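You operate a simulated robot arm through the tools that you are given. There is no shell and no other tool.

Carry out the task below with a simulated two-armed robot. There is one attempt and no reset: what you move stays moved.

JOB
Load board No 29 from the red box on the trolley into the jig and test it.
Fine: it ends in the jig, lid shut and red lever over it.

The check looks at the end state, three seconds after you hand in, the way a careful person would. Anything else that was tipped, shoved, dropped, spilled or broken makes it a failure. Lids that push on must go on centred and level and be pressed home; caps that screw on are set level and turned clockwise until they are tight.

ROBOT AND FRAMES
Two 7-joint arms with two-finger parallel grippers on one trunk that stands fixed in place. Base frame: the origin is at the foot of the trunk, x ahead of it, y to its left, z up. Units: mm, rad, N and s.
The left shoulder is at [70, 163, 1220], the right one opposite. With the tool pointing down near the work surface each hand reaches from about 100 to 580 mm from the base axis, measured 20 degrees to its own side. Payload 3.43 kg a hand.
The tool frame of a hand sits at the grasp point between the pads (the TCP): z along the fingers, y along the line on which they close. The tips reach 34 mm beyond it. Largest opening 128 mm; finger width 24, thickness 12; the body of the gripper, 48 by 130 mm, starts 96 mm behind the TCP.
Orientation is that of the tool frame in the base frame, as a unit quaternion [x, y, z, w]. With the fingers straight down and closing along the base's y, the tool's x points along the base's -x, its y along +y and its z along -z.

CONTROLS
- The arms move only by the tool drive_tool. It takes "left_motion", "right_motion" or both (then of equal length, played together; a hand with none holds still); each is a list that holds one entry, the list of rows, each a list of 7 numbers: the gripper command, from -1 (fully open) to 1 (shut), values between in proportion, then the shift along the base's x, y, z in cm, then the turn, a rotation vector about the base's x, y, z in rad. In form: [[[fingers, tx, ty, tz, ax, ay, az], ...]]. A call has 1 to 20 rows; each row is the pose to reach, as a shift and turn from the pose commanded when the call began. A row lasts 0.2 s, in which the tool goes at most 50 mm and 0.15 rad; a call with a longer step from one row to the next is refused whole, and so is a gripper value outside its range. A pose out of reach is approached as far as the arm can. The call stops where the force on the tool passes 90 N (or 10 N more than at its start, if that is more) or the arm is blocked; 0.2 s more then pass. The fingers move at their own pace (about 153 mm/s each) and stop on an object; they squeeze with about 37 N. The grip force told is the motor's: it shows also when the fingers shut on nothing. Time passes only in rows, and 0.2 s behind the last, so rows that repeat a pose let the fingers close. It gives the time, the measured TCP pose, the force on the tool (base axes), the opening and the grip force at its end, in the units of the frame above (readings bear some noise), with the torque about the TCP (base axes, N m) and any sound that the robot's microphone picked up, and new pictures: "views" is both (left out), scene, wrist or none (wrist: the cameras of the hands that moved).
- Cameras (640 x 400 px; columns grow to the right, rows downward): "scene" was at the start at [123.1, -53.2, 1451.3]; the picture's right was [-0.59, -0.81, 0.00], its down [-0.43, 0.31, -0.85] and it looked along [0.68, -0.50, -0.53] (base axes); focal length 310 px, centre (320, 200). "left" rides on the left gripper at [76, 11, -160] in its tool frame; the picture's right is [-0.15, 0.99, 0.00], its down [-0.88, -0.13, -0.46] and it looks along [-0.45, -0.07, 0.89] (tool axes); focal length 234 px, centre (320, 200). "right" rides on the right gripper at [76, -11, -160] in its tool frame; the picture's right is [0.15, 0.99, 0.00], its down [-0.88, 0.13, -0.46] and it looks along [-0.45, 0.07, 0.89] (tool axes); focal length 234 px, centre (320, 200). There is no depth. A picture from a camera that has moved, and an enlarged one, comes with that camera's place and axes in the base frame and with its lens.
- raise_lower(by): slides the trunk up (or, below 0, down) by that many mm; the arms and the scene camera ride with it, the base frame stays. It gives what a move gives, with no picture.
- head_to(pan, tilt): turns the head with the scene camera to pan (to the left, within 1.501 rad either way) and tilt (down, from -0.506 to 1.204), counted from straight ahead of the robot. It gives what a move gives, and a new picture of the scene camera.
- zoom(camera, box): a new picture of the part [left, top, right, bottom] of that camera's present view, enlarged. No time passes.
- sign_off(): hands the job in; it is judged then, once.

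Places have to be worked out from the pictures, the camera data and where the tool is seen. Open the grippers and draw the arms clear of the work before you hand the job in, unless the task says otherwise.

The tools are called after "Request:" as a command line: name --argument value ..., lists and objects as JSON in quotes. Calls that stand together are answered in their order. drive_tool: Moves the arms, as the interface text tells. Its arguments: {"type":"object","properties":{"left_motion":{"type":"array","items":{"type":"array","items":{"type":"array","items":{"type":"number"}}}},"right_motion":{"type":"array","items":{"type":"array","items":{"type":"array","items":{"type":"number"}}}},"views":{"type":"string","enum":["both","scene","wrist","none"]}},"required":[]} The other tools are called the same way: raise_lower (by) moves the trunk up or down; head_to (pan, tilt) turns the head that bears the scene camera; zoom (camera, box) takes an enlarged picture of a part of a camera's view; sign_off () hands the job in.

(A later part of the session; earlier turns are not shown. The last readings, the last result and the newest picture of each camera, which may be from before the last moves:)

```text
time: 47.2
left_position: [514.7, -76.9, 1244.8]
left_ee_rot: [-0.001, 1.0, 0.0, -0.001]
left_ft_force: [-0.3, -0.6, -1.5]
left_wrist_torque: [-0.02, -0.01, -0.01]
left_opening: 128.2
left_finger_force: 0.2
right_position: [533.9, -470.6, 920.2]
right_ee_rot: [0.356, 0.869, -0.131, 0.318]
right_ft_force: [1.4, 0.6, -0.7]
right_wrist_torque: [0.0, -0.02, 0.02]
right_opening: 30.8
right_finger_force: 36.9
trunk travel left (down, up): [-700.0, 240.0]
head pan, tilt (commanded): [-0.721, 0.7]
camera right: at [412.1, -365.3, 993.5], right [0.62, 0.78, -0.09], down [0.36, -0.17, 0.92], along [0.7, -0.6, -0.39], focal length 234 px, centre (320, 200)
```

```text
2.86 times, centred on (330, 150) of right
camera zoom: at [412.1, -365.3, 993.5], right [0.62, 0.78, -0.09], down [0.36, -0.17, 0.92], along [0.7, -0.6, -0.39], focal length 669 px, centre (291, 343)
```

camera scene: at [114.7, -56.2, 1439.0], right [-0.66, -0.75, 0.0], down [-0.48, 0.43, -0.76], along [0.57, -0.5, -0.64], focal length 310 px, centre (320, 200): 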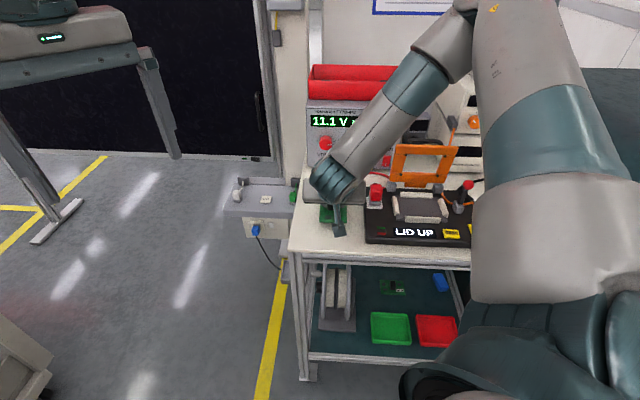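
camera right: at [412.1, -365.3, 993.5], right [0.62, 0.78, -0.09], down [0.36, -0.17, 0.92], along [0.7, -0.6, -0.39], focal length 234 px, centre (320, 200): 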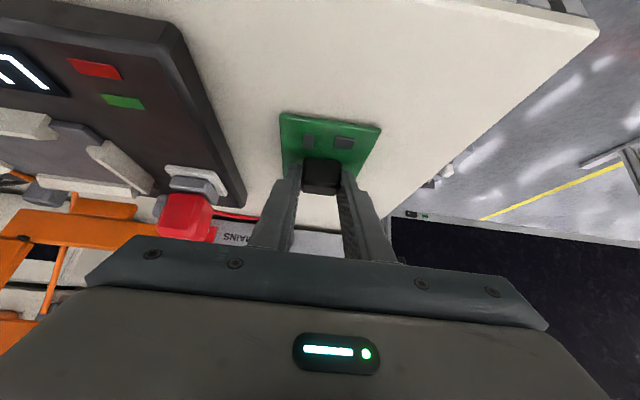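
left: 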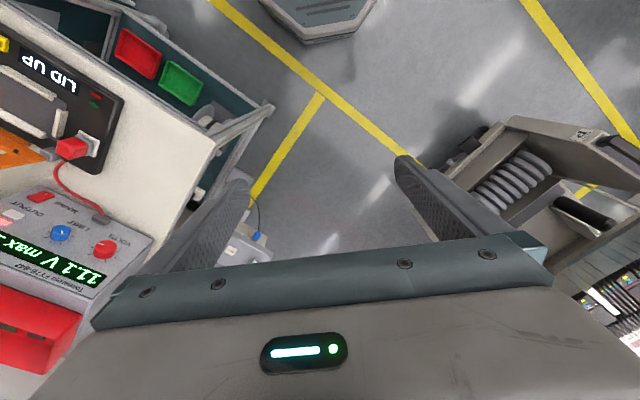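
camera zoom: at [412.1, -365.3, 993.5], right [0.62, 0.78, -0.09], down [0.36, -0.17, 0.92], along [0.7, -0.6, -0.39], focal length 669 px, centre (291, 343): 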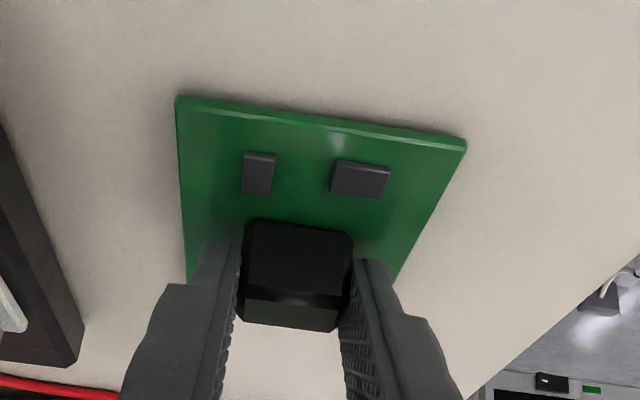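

Very close now. Another 2 mm step, then 1–2 mm more until force appears.

Request:
drive_tool --right_motion '[[[1, 0, 0, -0.1, 0, 0, 0], [1, 0, 0, -0.2, 0, 0, 0], [1, 0, 0, -0.2, 0, 0, 0]]]' --views "none"

Request:
drive_tool --right_motion '[[[1, 0, 0, -0.08, 0, 0, 0], [1, 0, 0, -0.15, 0, 0, 0], [1, 0, 0, -0.15, 0, 0, 0]]]' --views "none"

```text
time: 48.0
left_position: [515.0, -77.3, 1245.0]
left_ee_rot: [0.0, 1.0, 0.0, -0.001]
left_ft_force: [-0.5, 0.1, -0.3]
left_wrist_torque: [-0.01, 0.02, 0.01]
left_opening: 127.9
left_finger_force: 0.1
right_position: [534.1, -470.0, 919.9]
right_ee_rot: [0.358, 0.869, -0.13, 0.317]
right_ft_force: [-0.1, 0.4, -1.1]
right_wrist_torque: [0.0, 0.01, -0.02]
right_opening: 31.1
right_finger_force: 37.1
trunk travel left (down, up): [-700.0, 240.0]
head pan, tilt (commanded): [-0.721, 0.7]
```

```text
time: 48.9
left_position: [513.8, -76.5, 1246.4]
left_ee_rot: [0.0, 1.0, -0.001, 0.0]
left_ft_force: [0.5, 0.3, 0.2]
left_wrist_torque: [0.02, 0.03, 0.0]
left_opening: 128.2
left_finger_force: 0.0
right_position: [534.0, -470.8, 918.4]
right_ee_rot: [0.357, 0.869, -0.13, 0.319]
right_ft_force: [-1.2, -2.1, 8.2]
right_wrist_torque: [-0.09, 0.02, -0.03]
right_opening: 30.8
right_finger_force: 37.1
trunk travel left (down, up): [-700.0, 240.0]
head pan, tilt (commanded): [-0.721, 0.7]
```

Contact is felt (8 N at z ≈ 918). I'll open the fingers modestly and back off along the tool axis.

Request:
drive_tool --right_motion '[[[0.4, 0, 0, 0, 0, 0, 0], [0.2, 0, 0, 0, 0, 0, 0], [0.2, 0, 0, 0, 0, 0, 0], [0.2, -0.5, 0.45, 0.8, 0, 0, 0], [0.2, -1.4, 1.35, 2.3, 0, 0, 0], [0.2, -2.8, 2.7, 4.6, 0, 0, 0], [0.2, -4.2, 4.0, 7.0, 0, 0, 0], [0.2, -5.6, 5.4, 10.0, 0, 0, 0], [0.2, -5.6, 5.4, 13.0, 0, 0, 0]]]' --views "both"

Request:
zoom --camera "right" --box '[220, 0, 420, 150]'

```text
time: 50.9
left_position: [514.4, -77.5, 1245.4]
left_ee_rot: [-0.001, 1.0, 0.0, 0.0]
left_ft_force: [0.2, -0.1, -0.4]
left_wrist_torque: [-0.01, -0.02, 0.0]
left_opening: 128.2
left_finger_force: 0.2
right_position: [480.1, -415.9, 1045.8]
right_ee_rot: [0.357, 0.869, -0.131, 0.317]
right_ft_force: [-0.3, 0.6, -0.2]
right_wrist_torque: [0.01, 0.0, -0.03]
right_opening: 51.3
right_finger_force: 0.1
trunk travel left (down, up): [-700.0, 240.0]
head pan, tilt (commanded): [-0.721, 0.7]
camera scene: at [113.5, -56.1, 1439.0], right [-0.66, -0.75, 0.0], down [-0.48, 0.43, -0.77], along [0.58, -0.5, -0.64], focal length 310 px, centre (320, 200)
camera right: at [359.6, -309.8, 1119.2], right [0.62, 0.78, -0.09], down [0.36, -0.17, 0.92], along [0.7, -0.6, -0.39], focal length 234 px, centre (320, 200)
```

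scene: 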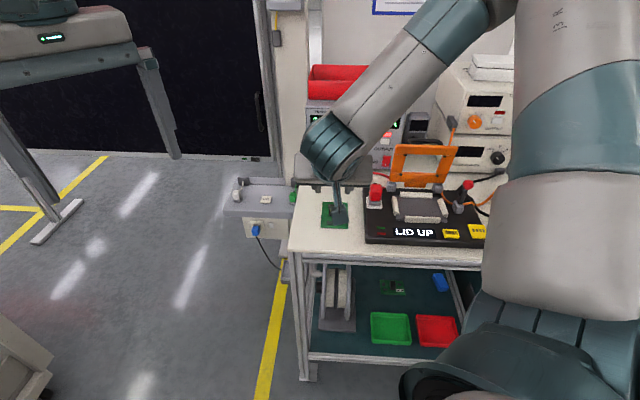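
right: 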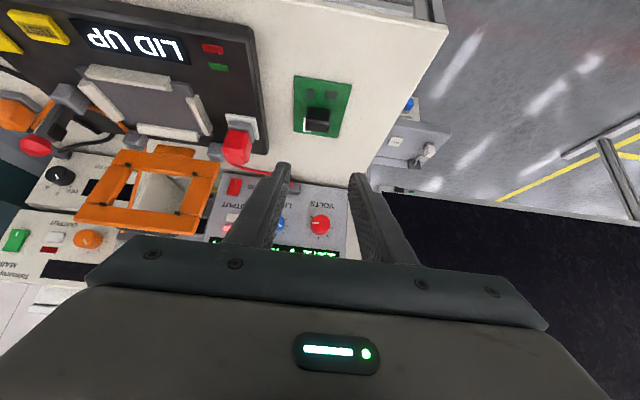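

```text
2.67 times, centred on (320, 75) of right
camera zoom: at [359.6, -309.8, 1119.2], right [0.62, 0.78, -0.09], down [0.36, -0.17, 0.92], along [0.7, -0.6, -0.39], focal length 624 px, centre (320, 533)
```

zoom: 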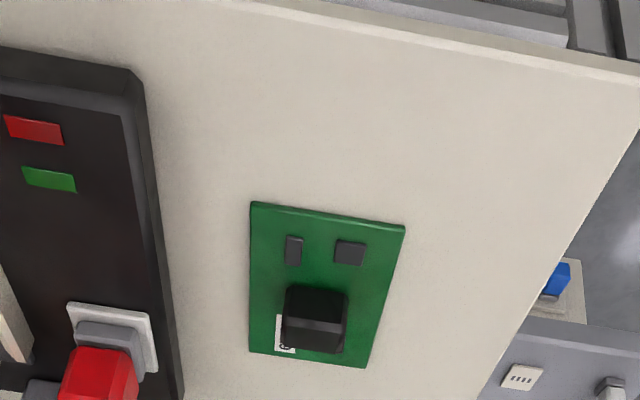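

The board is flat on the bench, centred near (543, -484). Now I'll straighten the hand to vertical, then turn it to grip the block across its other faces.

Request:
drive_tool --right_motion '[[[0.2, 0.4, -0.4, 1.0, 0.098, 0.1, 0], [0.2, 0.8, -0.8, 2.0, 0.197, 0.2, 0], [0.2, 1.2, -1.2, 3.0, 0.295, 0.299, 0], [0.2, 1.6, -1.6, 4.0, 0.394, 0.398, 0], [0.2, 2.0, -2.0, 5.0, 0.491, 0.496, 0], [0.2, 2.0, -2.0, 5.0, 0.491, 0.496, 0]]]' --views "none"

Request:
drive_tool --right_motion '[[[0.2, 0.4, -0.4, 0, 0, 0, 0.14], [0.2, 0.8, -0.9, 0, 0, 0, 0.28], [0.2, 1.2, -1.3, 0, 0, 0, 0.42], [0.2, 1.7, -1.8, 0, 0, 0, 0.56], [0.2, 2.1, -2.2, 0, 0, 0, 0.7], [0.2, 2.5, -2.7, 0, 0, 0, 0.84], [0.2, 2.9, -3.2, 0, 0, 0, 0.98], [0.2, 3.3, -3.6, 0, 0, 0, 1.12], [0.2, 3.7, -4.0, 0, 0, 0, 1.26], [0.2, 4.1, -4.4, 0, 0, 0, 1.4], [0.2, 4.5, -4.8, 0, 0, 0, 1.5], [0.2, 4.5, -4.8, 0, 0, 0, 1.576], [0.2, 4.5, -4.8, 0, 0, 0, 1.576]]]' --views "both"

Request:
zoom --camera "right" --box '[220, 80, 420, 260]'

```text
time: 52.2
left_position: [515.0, -77.5, 1244.5]
left_ee_rot: [-0.001, 1.0, -0.001, 0.0]
left_ft_force: [0.2, -0.1, 0.2]
left_wrist_torque: [-0.03, -0.01, 0.0]
left_opening: 128.1
left_finger_force: 0.1
right_position: [498.9, -435.9, 1099.1]
right_ee_rot: [0.38, 0.925, 0.001, 0.001]
right_ft_force: [-1.3, 0.4, 0.1]
right_wrist_torque: [0.0, 0.0, 0.0]
right_opening: 51.1
right_finger_force: 0.1
trunk travel left (down, up): [-700.0, 240.0]
head pan, tilt (commanded): [-0.721, 0.7]
```

```text
time: 55.0
left_position: [514.9, -76.1, 1245.2]
left_ee_rot: [0.001, 1.0, -0.001, -0.001]
left_ft_force: [-1.0, 0.1, -0.1]
left_wrist_torque: [-0.01, -0.03, 0.0]
left_opening: 127.8
left_finger_force: 0.1
right_position: [483.2, -371.7, 1091.3]
right_ee_rot: [-0.386, 0.923, 0.0, 0.001]
right_ft_force: [-0.2, 1.0, -0.9]
right_wrist_torque: [-0.03, 0.03, -0.06]
right_opening: 51.0
right_finger_force: 0.1
right hand out of reach, approached as far as the arm can: row 9, 10, 11, 12, 13
trunk travel left (down, up): [-700.0, 240.0]
head pan, tilt (commanded): [-0.721, 0.7]
camera scene: at [114.6, -55.4, 1439.0], right [-0.66, -0.75, 0.0], down [-0.48, 0.42, -0.77], along [0.57, -0.51, -0.64], focal length 310 px, centre (320, 200)
camera right: at [438.6, -432.1, 1249.3], right [-0.81, 0.59, 0.0], down [0.52, 0.72, 0.46], along [0.27, 0.37, -0.89], focal length 234 px, centre (320, 200)
```

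scene: 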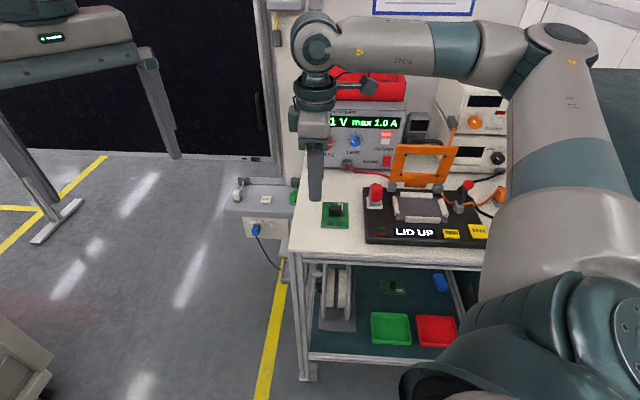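
right: 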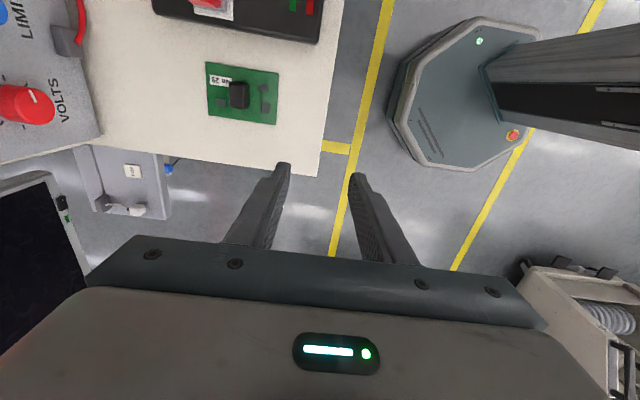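

```text
2.22 times, centred on (320, 170) of right
camera zoom: at [438.6, -432.1, 1249.3], right [-0.81, 0.59, 0.0], down [0.52, 0.72, 0.46], along [0.27, 0.37, -0.89], focal length 520 px, centre (320, 267)
```

zoom: 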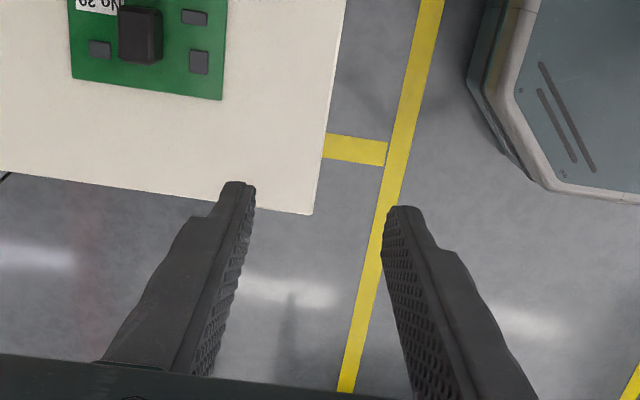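

At that yaw the wrist hits a joint limit (the arm drifted off). New plan: grip vertically on the same faces as before, turn the board 45° on the bench, then regrip on the other faces, which keeps every yaw within range.

Request:
drive_tool --right_motion '[[[0.2, 0, 0, 0, 0, 0, -0.14], [0.2, 0, 0, 0, 0, 0, -0.28], [0.2, 0, 0, 0, 0, 0, -0.42], [0.2, 0.8, -1.4, 0, 0, 0, -0.56], [0.2, 1.6, -2.8, 0, 0, 0, -0.7], [0.2, 2.4, -4.2, 0, 0, 0, -0.84], [0.2, 3.2, -5.6, 0, 0, 0, -0.98], [0.2, 4.0, -7.0, 0, 0, 0, -1.12], [0.2, 4.8, -8.4, 0, 0, 0, -1.26], [0.2, 5.6, -9.8, 0, 0, 0, -1.4], [0.2, 6.3, -11.3, 0, 0, 0, -1.5], [0.2, 6.3, -11.3, 0, 0, 0, -1.565], [0.2, 6.3, -11.3, -2.0, 0, 0, -1.565], [0.2, 6.3, -11.3, -4.0, 0, 0, -1.565], [0.2, 6.3, -11.3, -4.0, 0, 0, -1.565]]]' --views "both"

Request:
zoom --camera "right" --box '[240, 100, 400, 260]'

```text
time: 58.2
left_position: [514.7, -77.3, 1244.8]
left_ee_rot: [0.0, 1.0, -0.001, 0.0]
left_ft_force: [0.0, 0.1, 0.1]
left_wrist_torque: [-0.04, -0.02, 0.04]
left_opening: 127.8
left_finger_force: 0.0
right_position: [546.2, -484.9, 1050.2]
right_ee_rot: [0.375, 0.927, 0.0, 0.001]
right_ft_force: [-0.1, 0.0, -0.5]
right_wrist_torque: [0.0, 0.02, 0.0]
right_opening: 51.4
right_finger_force: 0.1
trunk travel left (down, up): [-700.0, 240.0]
head pan, tilt (commanded): [-0.721, 0.7]
camera scene: at [114.3, -55.9, 1439.0], right [-0.66, -0.75, 0.0], down [-0.48, 0.42, -0.77], along [0.57, -0.51, -0.64], focal length 310 px, centre (320, 200)
camera right: at [484.0, -438.9, 1209.1], right [0.58, 0.81, 0.0], down [0.72, -0.52, 0.46], along [0.37, -0.27, -0.89], focal length 234 px, centre (320, 200)
```

scene: 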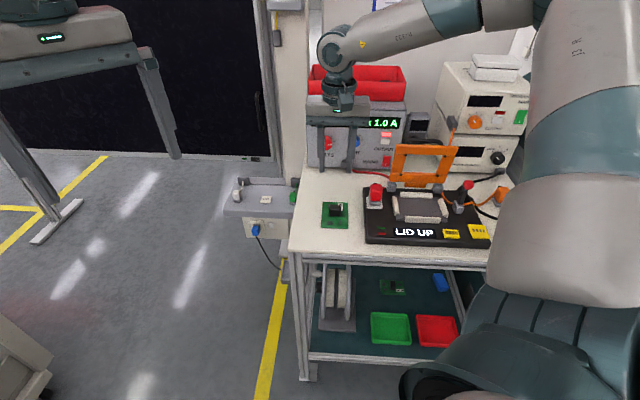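
right: 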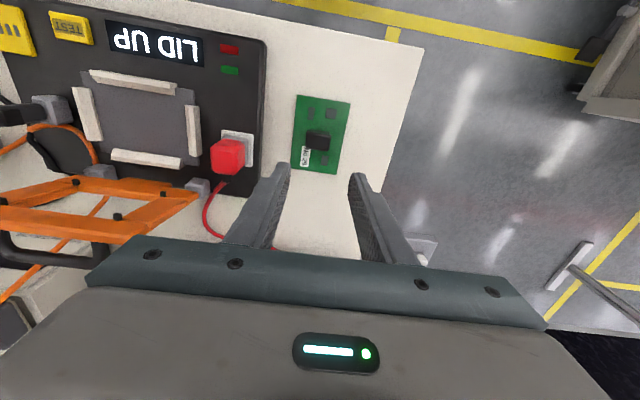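

```text
2.50 times, centred on (320, 180) of right
camera zoom: at [484.0, -438.9, 1209.1], right [0.58, 0.81, 0.0], down [0.72, -0.52, 0.46], along [0.37, -0.27, -0.89], focal length 585 px, centre (320, 250)
```

zoom: 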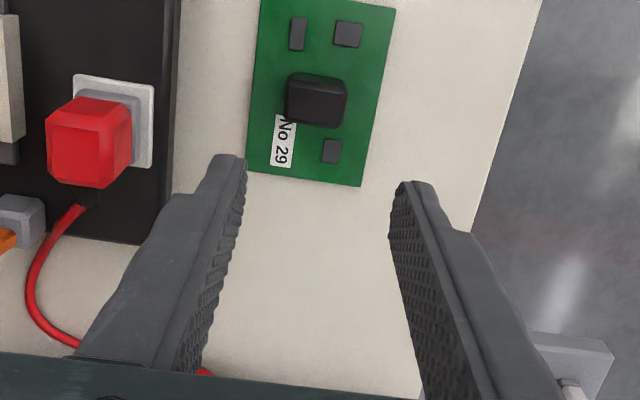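

Vertical above the block, lateral alignment is within a millimetre and I need about 4 mm back toward the robot. I'll descend in two stages.

Request:
drive_tool --right_motion '[[[0.2, -0.3, 0.3, -2.5, 0, 0, 0], [0.2, -0.3, 0.3, -5.0, 0, 0, 0], [0.2, -0.3, 0.3, -7.5, 0, 0, 0], [0.2, -0.3, 0.3, -10.0, 0, 0, 0], [0.2, -0.3, 0.3, -11.5, 0, 0, 0], [0.2, -0.3, 0.3, -11.5, 0, 0, 0]]]' --views "wrist"

Request:
zoom --camera "right" --box '[240, 100, 400, 260]'

```text
time: 59.6
left_position: [515.3, -77.0, 1245.0]
left_ee_rot: [0.0, 1.0, 0.0, 0.0]
left_ft_force: [-0.5, 0.9, 0.3]
left_wrist_torque: [0.01, 0.0, 0.01]
left_opening: 127.9
left_finger_force: 0.0
right_position: [543.9, -481.1, 935.9]
right_ee_rot: [0.374, 0.927, 0.0, 0.002]
right_ft_force: [-0.2, -0.3, -0.3]
right_wrist_torque: [-0.02, -0.01, 0.01]
right_opening: 51.1
right_finger_force: 0.0
trunk travel left (down, up): [-700.0, 240.0]
head pan, tilt (commanded): [-0.721, 0.7]
camera right: at [481.9, -436.0, 1094.5], right [0.58, 0.81, 0.0], down [0.72, -0.52, 0.46], along [0.37, -0.27, -0.89], focal length 234 px, centre (320, 200)
```

right: 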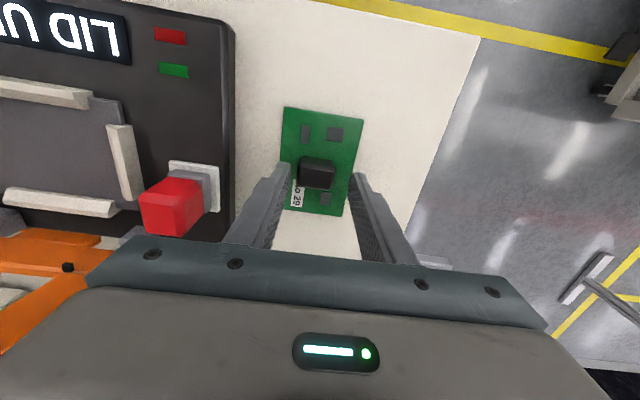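

```text
2.50 times, centred on (320, 180) of right
camera zoom: at [481.9, -436.0, 1094.5], right [0.58, 0.81, 0.0], down [0.72, -0.52, 0.46], along [0.37, -0.27, -0.89], focal length 585 px, centre (320, 250)
```

zoom: 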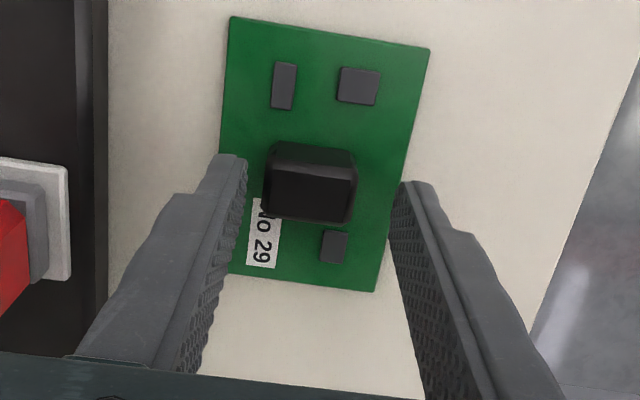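

Let me zoom on the block to fine-tune lateral centring before the final descent.

Request:
zoom --camera "right" --box '[280, 140, 360, 210]'

```text
5.71 times, centred on (320, 175) of right
camera zoom: at [481.9, -436.0, 1094.5], right [0.58, 0.81, 0.0], down [0.72, -0.52, 0.46], along [0.37, -0.27, -0.89], focal length 1338 px, centre (320, 343)
```

zoom: 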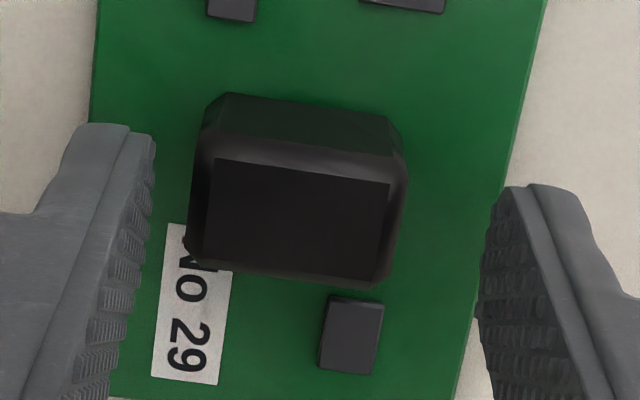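

The block centre is at (543, -483), 2 mm to the bench-right of the tool axis. I'll correct that, descend 19 mm and grip.

Request:
drive_tool --right_motion '[[[0.2, -0.14, -0.14, -0.6, 0, 0, 0], [0.2, -0.14, -0.14, -1.2, 0, 0, 0], [0.2, -0.14, -0.14, -1.8, 0, 0, 0], [0.2, -0.14, -0.14, -1.8, 0, 0, 0]]]' --views "wrist"

Request:
drive_tool --right_motion '[[[0.4, 0, 0, 0, 0, 0, 0], [0.6, 0, 0, 0, 0, 0, 0], [0.8, 0, 0, 0, 0, 0, 0], [1, 0, 0, 0, 0, 0, 0], [1, 0, 0, 0, 0, 0, 0]]]' --views "wrist"

```text
time: 60.6
left_position: [515.0, -77.7, 1244.9]
left_ee_rot: [0.0, 1.0, 0.0, 0.0]
left_ft_force: [-0.3, 0.8, -0.6]
left_wrist_torque: [0.0, 0.01, -0.02]
left_opening: 128.0
left_finger_force: 0.0
right_position: [542.6, -483.5, 917.6]
right_ee_rot: [0.375, 0.927, 0.001, 0.002]
right_ft_force: [0.1, 0.1, 2.2]
right_wrist_torque: [-0.04, 0.04, -0.01]
right_opening: 51.3
right_finger_force: 0.0
trunk travel left (down, up): [-700.0, 240.0]
head pan, tilt (commanded): [-0.721, 0.7]
camera right: at [479.8, -437.5, 1076.7], right [0.58, 0.81, 0.0], down [0.72, -0.52, 0.46], along [0.37, -0.27, -0.89], focal length 234 px, centre (320, 200)
```

right: 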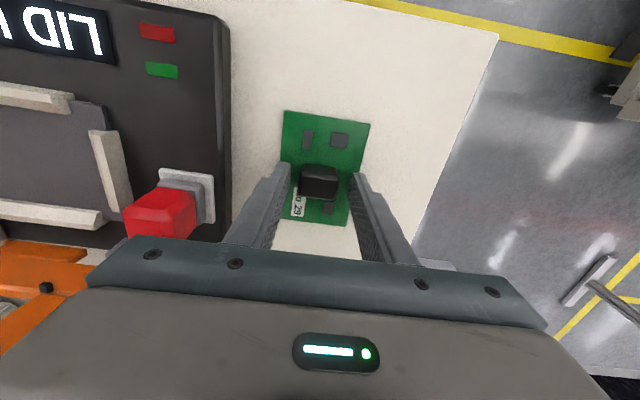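

```text
time: 61.9
left_position: [515.2, -77.5, 1245.0]
left_ee_rot: [0.0, 1.0, -0.001, 0.0]
left_ft_force: [-0.2, -0.1, -0.1]
left_wrist_torque: [0.0, -0.04, -0.02]
left_opening: 127.8
left_finger_force: 0.0
right_position: [542.4, -483.4, 917.6]
right_ee_rot: [0.374, 0.927, 0.0, 0.001]
right_ft_force: [0.0, 0.2, 3.3]
right_wrist_torque: [0.1, -0.07, 0.0]
right_opening: 31.0
right_finger_force: 36.7
trunk travel left (down, up): [-700.0, 240.0]
head pan, tilt (commanded): [-0.721, 0.7]
camera right: at [479.8, -437.4, 1076.8], right [0.58, 0.81, 0.0], down [0.72, -0.52, 0.46], along [0.37, -0.27, -0.89], focal length 234 px, centre (320, 200)
```

right: 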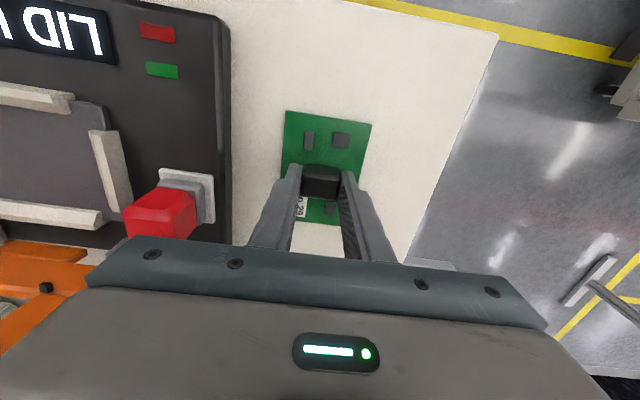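

Gripped at 31 mm again, tips just resting on the board (surface z ≈ 883.5). I'll lift 40 mm, turn the board 45° clockwise, and lower it back to the same height.

Request:
drive_tool --right_motion '[[[1, 0, 0, 1.5, 0, 0, 0], [1, 0, 0, 4.0, 0, 0, 0], [1, 0, 0, 5.0, 0, 0, -0.13], [1, 0, 0, 5.0, 0, 0, -0.26], [1, 0, 0, 5.0, 0, 0, -0.39], [1, 0, 0, 5.0, 0, 0, -0.52], [1, 0, 0, 5.0, 0, 0, -0.65], [1, 0, 0, 5.0, 0, 0, -0.785], [1, 0, 0, 5.0, 0, 0, -0.785]]]' --views "both"

Request:
zoom --camera "right" --box '[240, 100, 400, 260]'

```text
time: 63.9
left_position: [516.5, -77.6, 1243.8]
left_ee_rot: [0.0, 1.0, 0.0, -0.001]
left_ft_force: [-0.5, 0.0, 0.3]
left_wrist_torque: [0.04, 0.0, 0.02]
left_opening: 128.1
left_finger_force: 0.0
right_position: [543.0, -482.3, 966.5]
right_ee_rot: [0.701, 0.713, 0.0, 0.001]
right_ft_force: [0.9, -0.4, -1.4]
right_wrist_torque: [-0.03, 0.0, -0.02]
right_opening: 30.8
right_finger_force: 37.1
trunk travel left (down, up): [-700.0, 240.0]
head pan, tilt (commanded): [-0.721, 0.7]
camera scene: at [114.9, -56.4, 1439.0], right [-0.66, -0.75, 0.0], down [-0.48, 0.43, -0.76], along [0.57, -0.5, -0.64], focal length 310 px, centre (320, 200)
camera right: at [530.5, -406.6, 1125.7], right [0.99, 0.16, 0.0], down [0.14, -0.88, 0.46], along [0.07, -0.45, -0.89], focal length 234 px, centre (320, 200)
```

scene: 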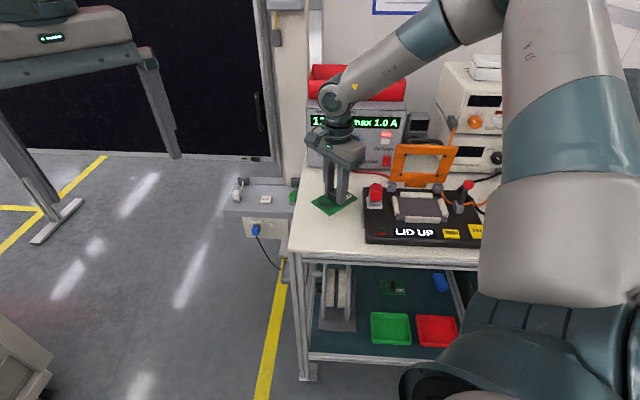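
right: 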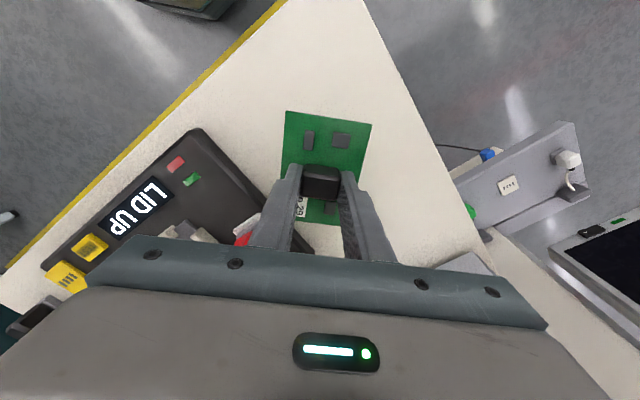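

```text
2.50 times, centred on (320, 180) of right
camera zoom: at [530.5, -406.6, 1125.7], right [0.99, 0.16, 0.0], down [0.14, -0.88, 0.46], along [0.07, -0.45, -0.89], focal length 585 px, centre (320, 250)
```

zoom: 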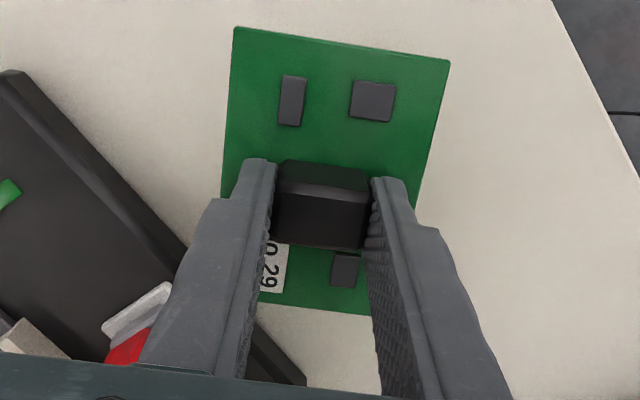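

The 45° turn succeeded. I'll lower it back onto the bench gently.

Request:
drive_tool --right_motion '[[[1, 0, 0, -2.0, 0, 0, 0], [1, 0, 0, -4.0, 0, 0, 0], [1, 0, 0, -4.6, 0, 0, 0], [1, 0, 0, -4.8, 0, 0, 0], [1, 0, 0, -4.8, 0, 0, 0]]]' --views "none"

```text
time: 65.0
left_position: [515.3, -77.0, 1244.5]
left_ee_rot: [0.0, 1.0, 0.0, 0.0]
left_ft_force: [0.8, -0.5, -0.1]
left_wrist_torque: [0.01, 0.04, -0.01]
left_opening: 128.2
left_finger_force: 0.1
right_position: [542.3, -482.6, 918.5]
right_ee_rot: [0.701, 0.713, -0.001, 0.001]
right_ft_force: [-0.5, -0.3, 0.0]
right_wrist_torque: [0.02, -0.01, -0.03]
right_opening: 30.9
right_finger_force: 37.0
trunk travel left (down, up): [-700.0, 240.0]
head pan, tilt (commanded): [-0.721, 0.7]
```

Not quite touching; one more millimetre or so.

Request:
drive_tool --right_motion '[[[1, 0, 0, -0.06, 0, 0, 0], [1, 0, 0, -0.12, 0, 0, 0], [1, 0, 0, -0.12, 0, 0, 0]]]' --views "none"

```text
time: 65.8
left_position: [513.7, -76.8, 1245.4]
left_ee_rot: [0.0, 1.0, -0.001, 0.001]
left_ft_force: [0.9, 0.0, -0.5]
left_wrist_torque: [0.01, 0.03, -0.02]
left_opening: 127.9
left_finger_force: 0.1
right_position: [541.7, -483.2, 918.8]
right_ee_rot: [0.701, 0.713, 0.0, 0.002]
right_ft_force: [0.1, -1.2, 4.9]
right_wrist_torque: [0.05, -0.05, 0.0]
right_opening: 31.0
right_finger_force: 37.5
trunk travel left (down, up): [-700.0, 240.0]
head pan, tilt (commanded): [-0.721, 0.7]
```

Contact at 5 N. I'll open, rise 90 mm and turn the hand +90° to face the block's other sides.

Request:
drive_tool --right_motion '[[[0.5, 0, 0, 0, 0, 0, 0], [0.2, 0, 0, 0, 0, 0, 0], [0.2, 0, 0, 0, 0, 0, 0], [0.2, 0, 0, 2.0, 0, 0, 0], [0.2, 0, 0, 5.0, 0, 0, 0], [0.2, 0, 0, 9.0, 0, 0, 0.1], [0.2, 0, 0, 9.0, 0, 0, 0.24], [0.2, 0, 0, 9.0, 0, 0, 0.38], [0.2, 0, 0, 9.0, 0, 0, 0.52], [0.2, 0, 0, 9.0, 0, 0, 0.66], [0.2, 0, 0, 9.0, 0, 0, 0.8], [0.2, 0, 0, 9.0, 0, 0, 0.94], [0.2, 0, 0, 9.0, 0, 0, 1.08], [0.2, 0, 0, 9.0, 0, 0, 1.22], [0.2, 0, 0, 9.0, 0, 0, 1.36], [0.2, 0, 0, 9.0, 0, 0, 1.48], [0.2, 0, 0, 9.0, 0, 0, 1.571], [0.2, 0, 0, 9.0, 0, 0, 1.571]]]' --views "both"

Request:
zoom --camera "right" --box '[240, 80, 400, 240]'

```text
time: 69.7
left_position: [514.9, -76.9, 1244.6]
left_ee_rot: [0.0, 1.0, 0.0, 0.0]
left_ft_force: [0.3, -0.4, 0.3]
left_wrist_torque: [0.04, -0.02, -0.01]
left_opening: 128.2
left_finger_force: 0.0
right_position: [543.3, -483.3, 1007.4]
right_ee_rot: [-0.009, 1.0, 0.002, 0.001]
right_ft_force: [-0.3, 0.2, 0.7]
right_wrist_torque: [-0.02, 0.0, 0.03]
right_opening: 51.2
right_finger_force: 0.1
trunk travel left (down, up): [-700.0, 240.0]
head pan, tilt (commanded): [-0.721, 0.7]
camera scene: at [114.8, -56.2, 1439.0], right [-0.66, -0.75, 0.0], down [-0.48, 0.43, -0.76], along [0.57, -0.5, -0.64], focal length 310 px, centre (320, 200)
camera right: at [467.4, -495.6, 1166.7], right [-0.16, 0.99, 0.0], down [0.88, 0.15, 0.46], along [0.45, 0.08, -0.89], focal length 234 px, centre (320, 200)
```

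scene: 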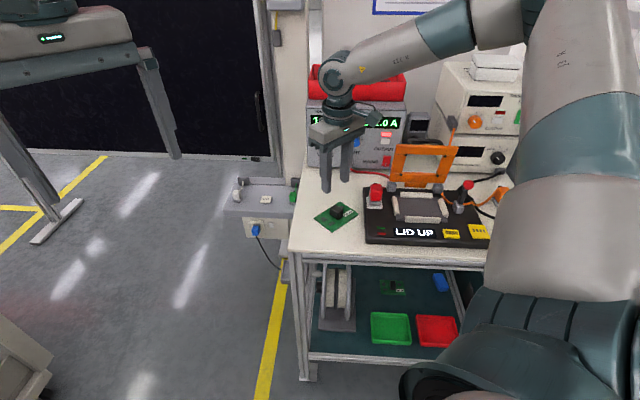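
right: 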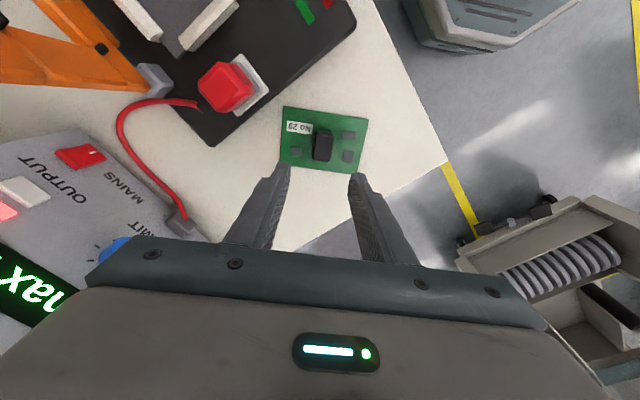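

```text
2.50 times, centred on (320, 160) of right
camera zoom: at [467.4, -495.6, 1166.7], right [-0.16, 0.99, 0.0], down [0.88, 0.15, 0.46], along [0.45, 0.08, -0.89], focal length 585 px, centre (320, 300)
```

zoom: 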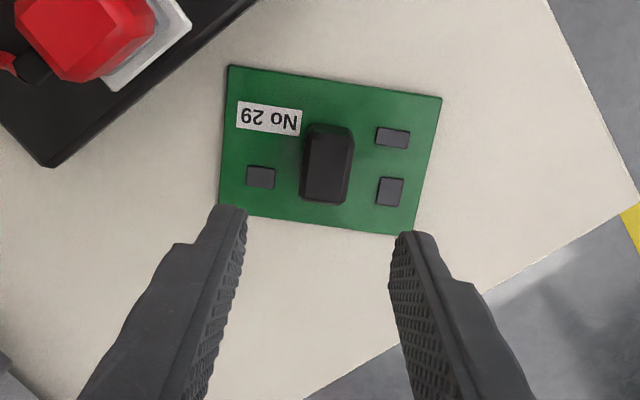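

The hand turned and the board stayed put. I'll zoom in to centre on the block.

Request:
zoom --camera "right" --box '[295, 105, 345, 165]'

```text
6.67 times, centred on (320, 135) of right
camera zoom: at [467.4, -495.6, 1166.7], right [-0.16, 0.99, 0.0], down [0.88, 0.15, 0.46], along [0.45, 0.08, -0.89], focal length 1561 px, centre (320, 633)
```

zoom: 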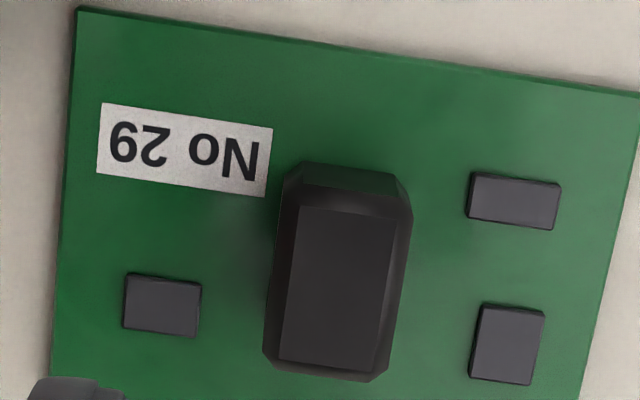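

The board shifted a few mm on release; the block is now at about (534, -481) and the board yaw about 2°. I'll move over it, trim the yaw and descend partway.

Request:
drive_tool --right_motion '[[[0.2, -0.5, 0.15, -1.5, 0, 0, 0.008], [0.2, -0.93, 0.27, -3.5, 0, 0, 0.017], [0.2, -0.93, 0.27, -5.5, 0, 0, 0.017], [0.2, -0.93, 0.27, -6.7, 0, 0, 0.017], [0.2, -0.93, 0.27, -6.7, 0, 0, 0.017]]]' --views "wrist"

Request:
zoom --camera "right" --box '[280, 140, 360, 220]'

```text
time: 70.8
left_position: [515.4, -77.7, 1244.9]
left_ee_rot: [0.0, 1.0, 0.0, 0.0]
left_ft_force: [0.5, -0.3, -0.3]
left_wrist_torque: [-0.02, -0.02, 0.01]
left_opening: 128.1
left_finger_force: 0.1
right_position: [532.4, -480.1, 941.4]
right_ee_rot: [-0.017, 1.0, 0.0, 0.001]
right_ft_force: [0.1, -0.6, 0.0]
right_wrist_torque: [-0.02, 0.06, -0.03]
right_opening: 51.4
right_finger_force: 0.0
trunk travel left (down, up): [-700.0, 240.0]
head pan, tilt (commanded): [-0.721, 0.7]
camera right: at [457.6, -493.5, 1100.1], right [-0.18, 0.98, 0.0], down [0.87, 0.16, 0.46], along [0.45, 0.08, -0.89], focal length 234 px, centre (320, 200)
```

right: 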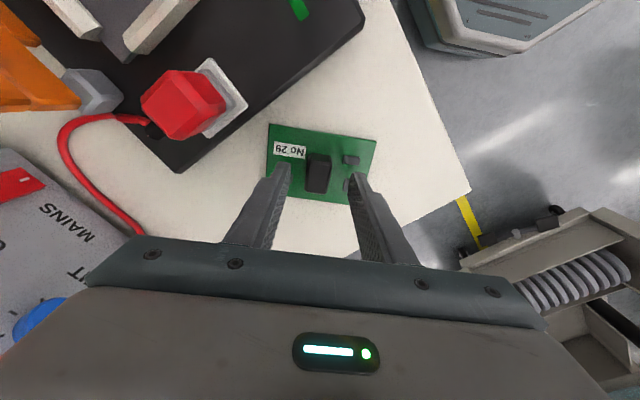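

```text
5.00 times, centred on (320, 180) of right
camera zoom: at [457.6, -493.5, 1100.1], right [-0.18, 0.98, 0.0], down [0.87, 0.16, 0.46], along [0.45, 0.08, -0.89], focal length 1171 px, centre (320, 300)
```

zoom: 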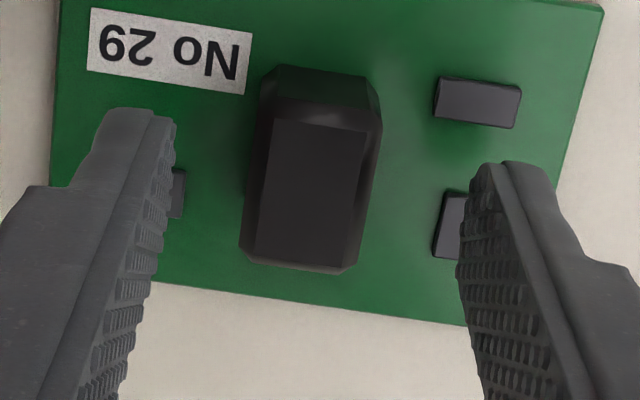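

The block is centred between the fingers. Since small components flank it, I'll grip slightly higher (tips about 7 mm above the board): descend 16 mm and close.

Request:
drive_tool --right_motion '[[[0.2, 0.1, 0, -0.6, 0, 0, 0], [0.2, 0.15, 0, -1.2, 0, 0, 0], [0.2, 0.15, 0, -1.6, 0, 0, 0], [0.4, 0.15, 0, -1.6, 0, 0, 0], [0.6, 0.15, 0, -1.6, 0, 0, 0], [0.8, 0.15, 0, -1.6, 0, 0, 0], [1, 0.15, 0, -1.6, 0, 0, 0], [1, 0.15, 0, -1.6, 0, 0, 0]]]' --views "wrist"

Request:
zoom --camera "right" --box '[260, 120, 380, 230]'

```text
time: 72.7
left_position: [515.1, -77.7, 1244.3]
left_ee_rot: [0.0, 1.0, -0.001, 0.0]
left_ft_force: [0.8, 0.1, 0.3]
left_wrist_torque: [-0.01, -0.01, 0.05]
left_opening: 128.0
left_finger_force: 0.2
right_position: [535.2, -481.2, 925.9]
right_ee_rot: [-0.016, 1.0, 0.001, 0.001]
right_ft_force: [-0.5, 0.1, -0.4]
right_wrist_torque: [-0.03, 0.02, -0.03]
right_opening: 21.0
right_finger_force: 36.4
trunk travel left (down, up): [-700.0, 240.0]
head pan, tilt (commanded): [-0.721, 0.7]
camera right: at [459.2, -493.7, 1084.5], right [-0.18, 0.98, 0.0], down [0.87, 0.16, 0.46], along [0.45, 0.08, -0.89], focal length 234 px, centre (320, 200)
```

right: 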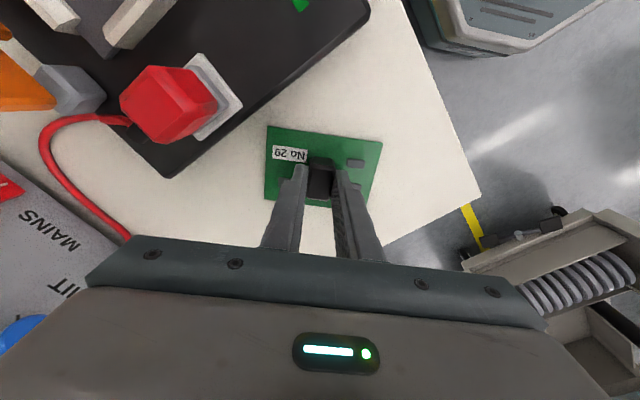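

```text
3.64 times, centred on (320, 175) of right
camera zoom: at [459.2, -493.7, 1084.5], right [-0.18, 0.98, 0.0], down [0.87, 0.16, 0.46], along [0.45, 0.08, -0.89], focal length 852 px, centre (320, 291)
```

zoom: 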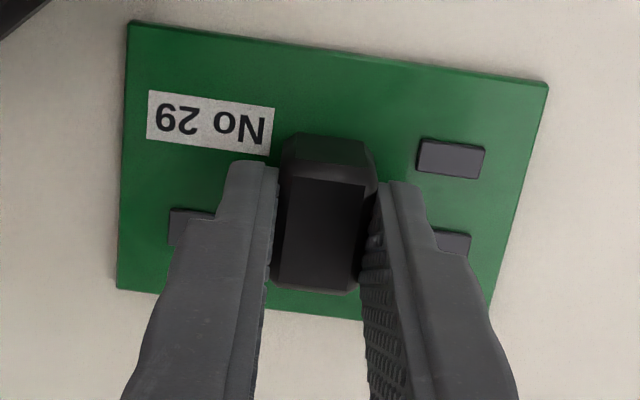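

Firm grip across the 21 mm faces, with the board centred within about 1 mm of the tool. I'll lift 100 mm and turn the board to the jig's orientation.

Request:
drive_tool --right_motion '[[[1, 0, 0, 1.5, 0, 0, 0], [1, 0, 0, 4.0, 0, 0, 0], [1, 0, 0, 7.0, 0, 0, 0], [1, 0, 0, 10.0, 0, 0, -0.13], [1, 0, 0, 10.0, 0, 0, -0.27], [1, 0, 0, 10.0, 0, 0, -0.41], [1, 0, 0, 10.0, 0, 0, -0.55], [1, 0, 0, 10.0, 0, 0, -0.69], [1, 0, 0, 10.0, 0, 0, -0.811], [1, 0, 0, 10.0, 0, 0, -0.811]]]' --views "both"

```text
time: 74.8
left_position: [515.2, -77.8, 1244.5]
left_ee_rot: [0.0, 1.0, 0.0, -0.001]
left_ft_force: [1.1, -0.3, 0.7]
left_wrist_torque: [0.01, 0.04, 0.0]
left_opening: 128.1
left_finger_force: 0.1
right_position: [534.8, -480.6, 1025.6]
right_ee_rot: [0.38, 0.925, 0.0, 0.002]
right_ft_force: [0.2, 0.9, 0.4]
right_wrist_torque: [-0.02, 0.01, 0.03]
right_opening: 21.0
right_finger_force: 36.5
trunk travel left (down, up): [-700.0, 240.0]
head pan, tilt (commanded): [-0.721, 0.7]
camera scene: at [114.8, -56.3, 1439.0], right [-0.66, -0.75, 0.0], down [-0.48, 0.43, -0.76], along [0.57, -0.5, -0.64], focal length 310 px, centre (320, 200)
camera right: at [473.1, -434.2, 1183.6], right [0.59, 0.81, 0.0], down [0.72, -0.53, 0.46], along [0.37, -0.27, -0.89], focal length 234 px, centre (320, 200)
```

scene: 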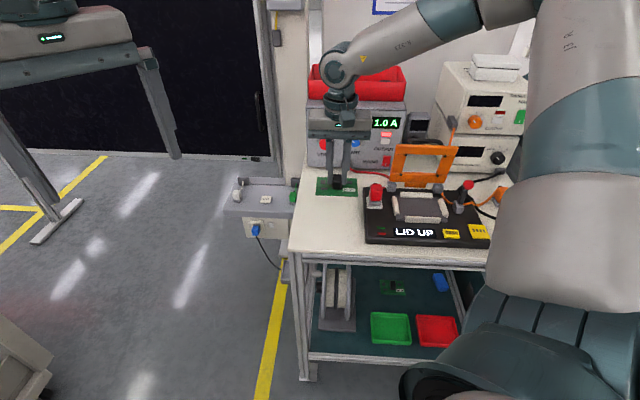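
right: 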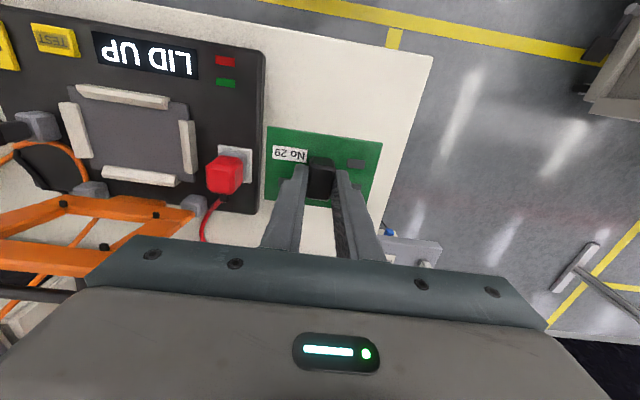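

The board is now in the jig's orientation. This is a good viewpoint to re-measure the well before moving over it.

Request:
zoom --camera "right" --box '[40, 70, 260, 210]'

Request:
zoom --camera "scene" --box '[355, 175, 495, 255]'

```text
2.86 times, centred on (150, 140) of right
camera zoom: at [473.1, -434.2, 1183.6], right [0.59, 0.81, 0.0], down [0.72, -0.53, 0.46], along [0.37, -0.27, -0.89], focal length 669 px, centre (806, 371)
```

zoom: 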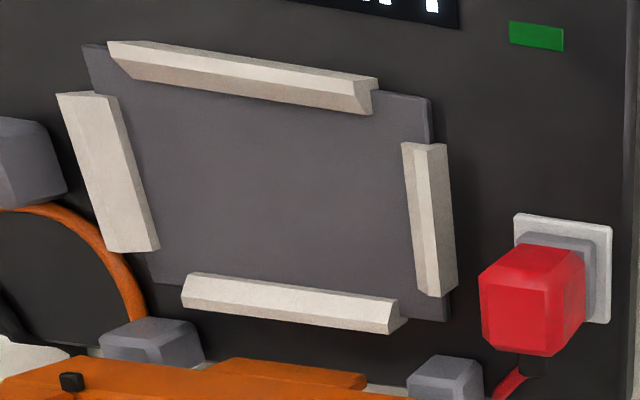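

```text
4.57 times, centred on (425, 215) of scene
camera zoom: at [114.8, -56.3, 1439.0], right [-0.66, -0.75, 0.0], down [-0.48, 0.43, -0.76], along [0.57, -0.5, -0.64], focal length 1419 px, centre (-160, 131)
```

zoom: 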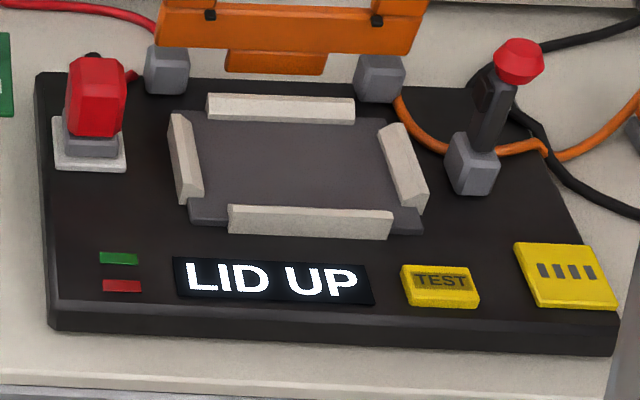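

The well's clear opening is roughly 77 × 108 mm around centre (396.6, -644.9), leaving a few mm of margin for the 70 × 100 board. I'll carry the board over the well at a safe height.

Request:
drive_tool --right_motion '[[[1, -2.0, -2.4, 0, 0, 0, 0], [1, -4.5, -5.4, 0, 0, 0, 0], [1, -7.0, -8.4, 0, 0, 0, 0], [1, -9.5, -11.4, 0, 0, 0, 0], [1, -12.0, -14.4, 0, 0, 0, 0], [1, -13.4, -16.1, 0, 0, 0, 0], [1, -13.77, -16.56, 0, 0, 0, 0], [1, -13.77, -16.56, 0, 0, 0, 0]]]' --views "both"

Request:
zoom --camera "right" --box '[220, 80, 420, 250]'

Request:
zoom --camera "scene" --box '[355, 135, 495, 255]'

```text
time: 76.7
left_position: [515.8, -77.4, 1245.1]
left_ee_rot: [-0.001, 1.0, 0.0, -0.001]
left_ft_force: [0.3, 0.5, 0.9]
left_wrist_torque: [-0.02, -0.01, -0.01]
left_opening: 127.9
left_finger_force: 0.0
right_position: [396.2, -645.8, 1023.7]
right_ee_rot: [0.379, 0.925, 0.001, 0.001]
right_ft_force: [-0.1, 0.5, -0.3]
right_wrist_torque: [0.0, -0.02, 0.02]
right_opening: 20.8
right_finger_force: 36.8
trunk travel left (down, up): [-700.0, 240.0]
head pan, tilt (commanded): [-0.721, 0.7]
camera scene: at [114.7, -56.3, 1439.0], right [-0.66, -0.75, 0.0], down [-0.48, 0.43, -0.76], along [0.57, -0.5, -0.64], focal length 310 px, centre (320, 200)
camera right: at [334.9, -600.0, 1182.3], right [0.59, 0.81, 0.0], down [0.72, -0.52, 0.46], along [0.37, -0.27, -0.89], focal length 234 px, centre (320, 200)
```

scene: 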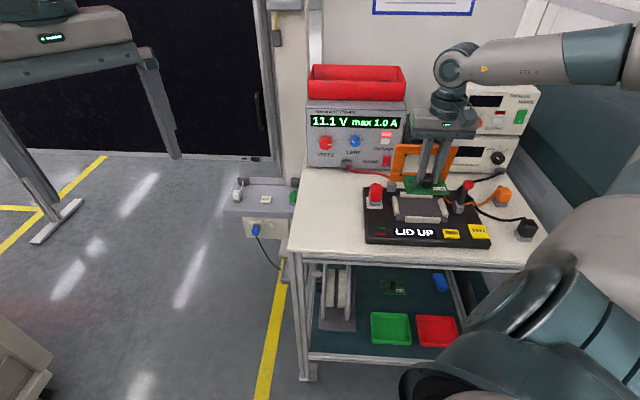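
right: 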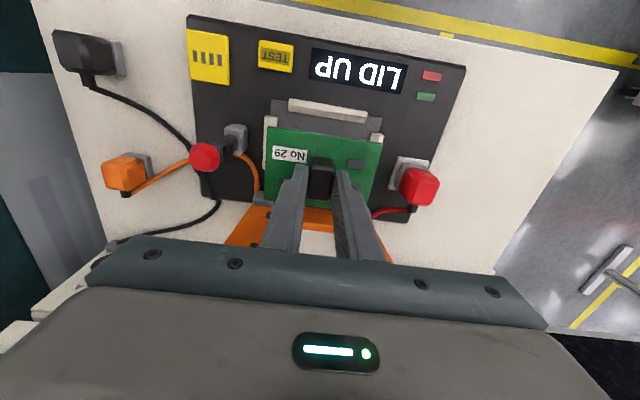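

```text
2.35 times, centred on (320, 165) of right
camera zoom: at [334.9, -600.0, 1182.3], right [0.59, 0.81, 0.0], down [0.72, -0.52, 0.46], along [0.37, -0.27, -0.89], focal length 551 px, centre (320, 282)
```

zoom: 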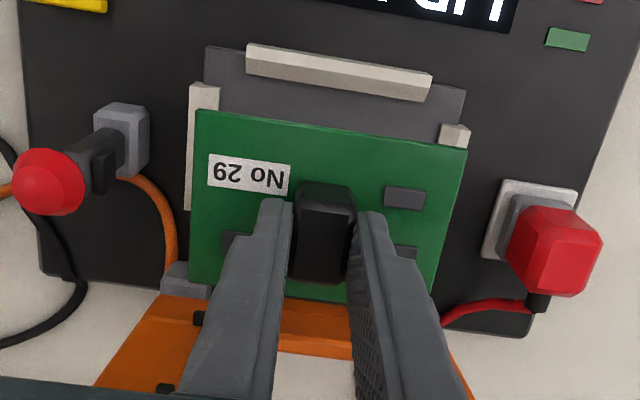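

```text
3.33 times, centred on (425, 195) of scene
camera zoom: at [114.7, -56.3, 1439.0], right [-0.66, -0.75, 0.0], down [-0.48, 0.43, -0.76], along [0.57, -0.5, -0.64], focal length 1035 px, centre (-30, 217)
```

zoom: 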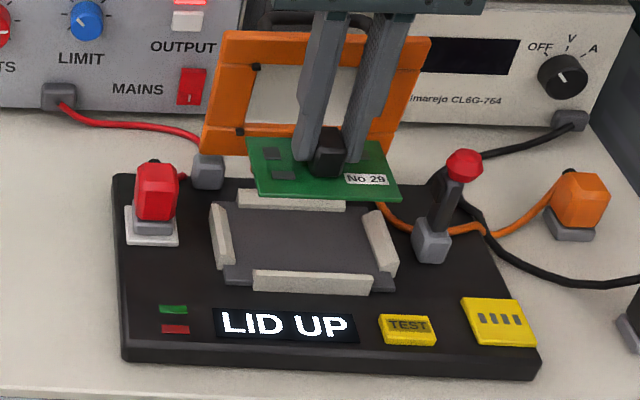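

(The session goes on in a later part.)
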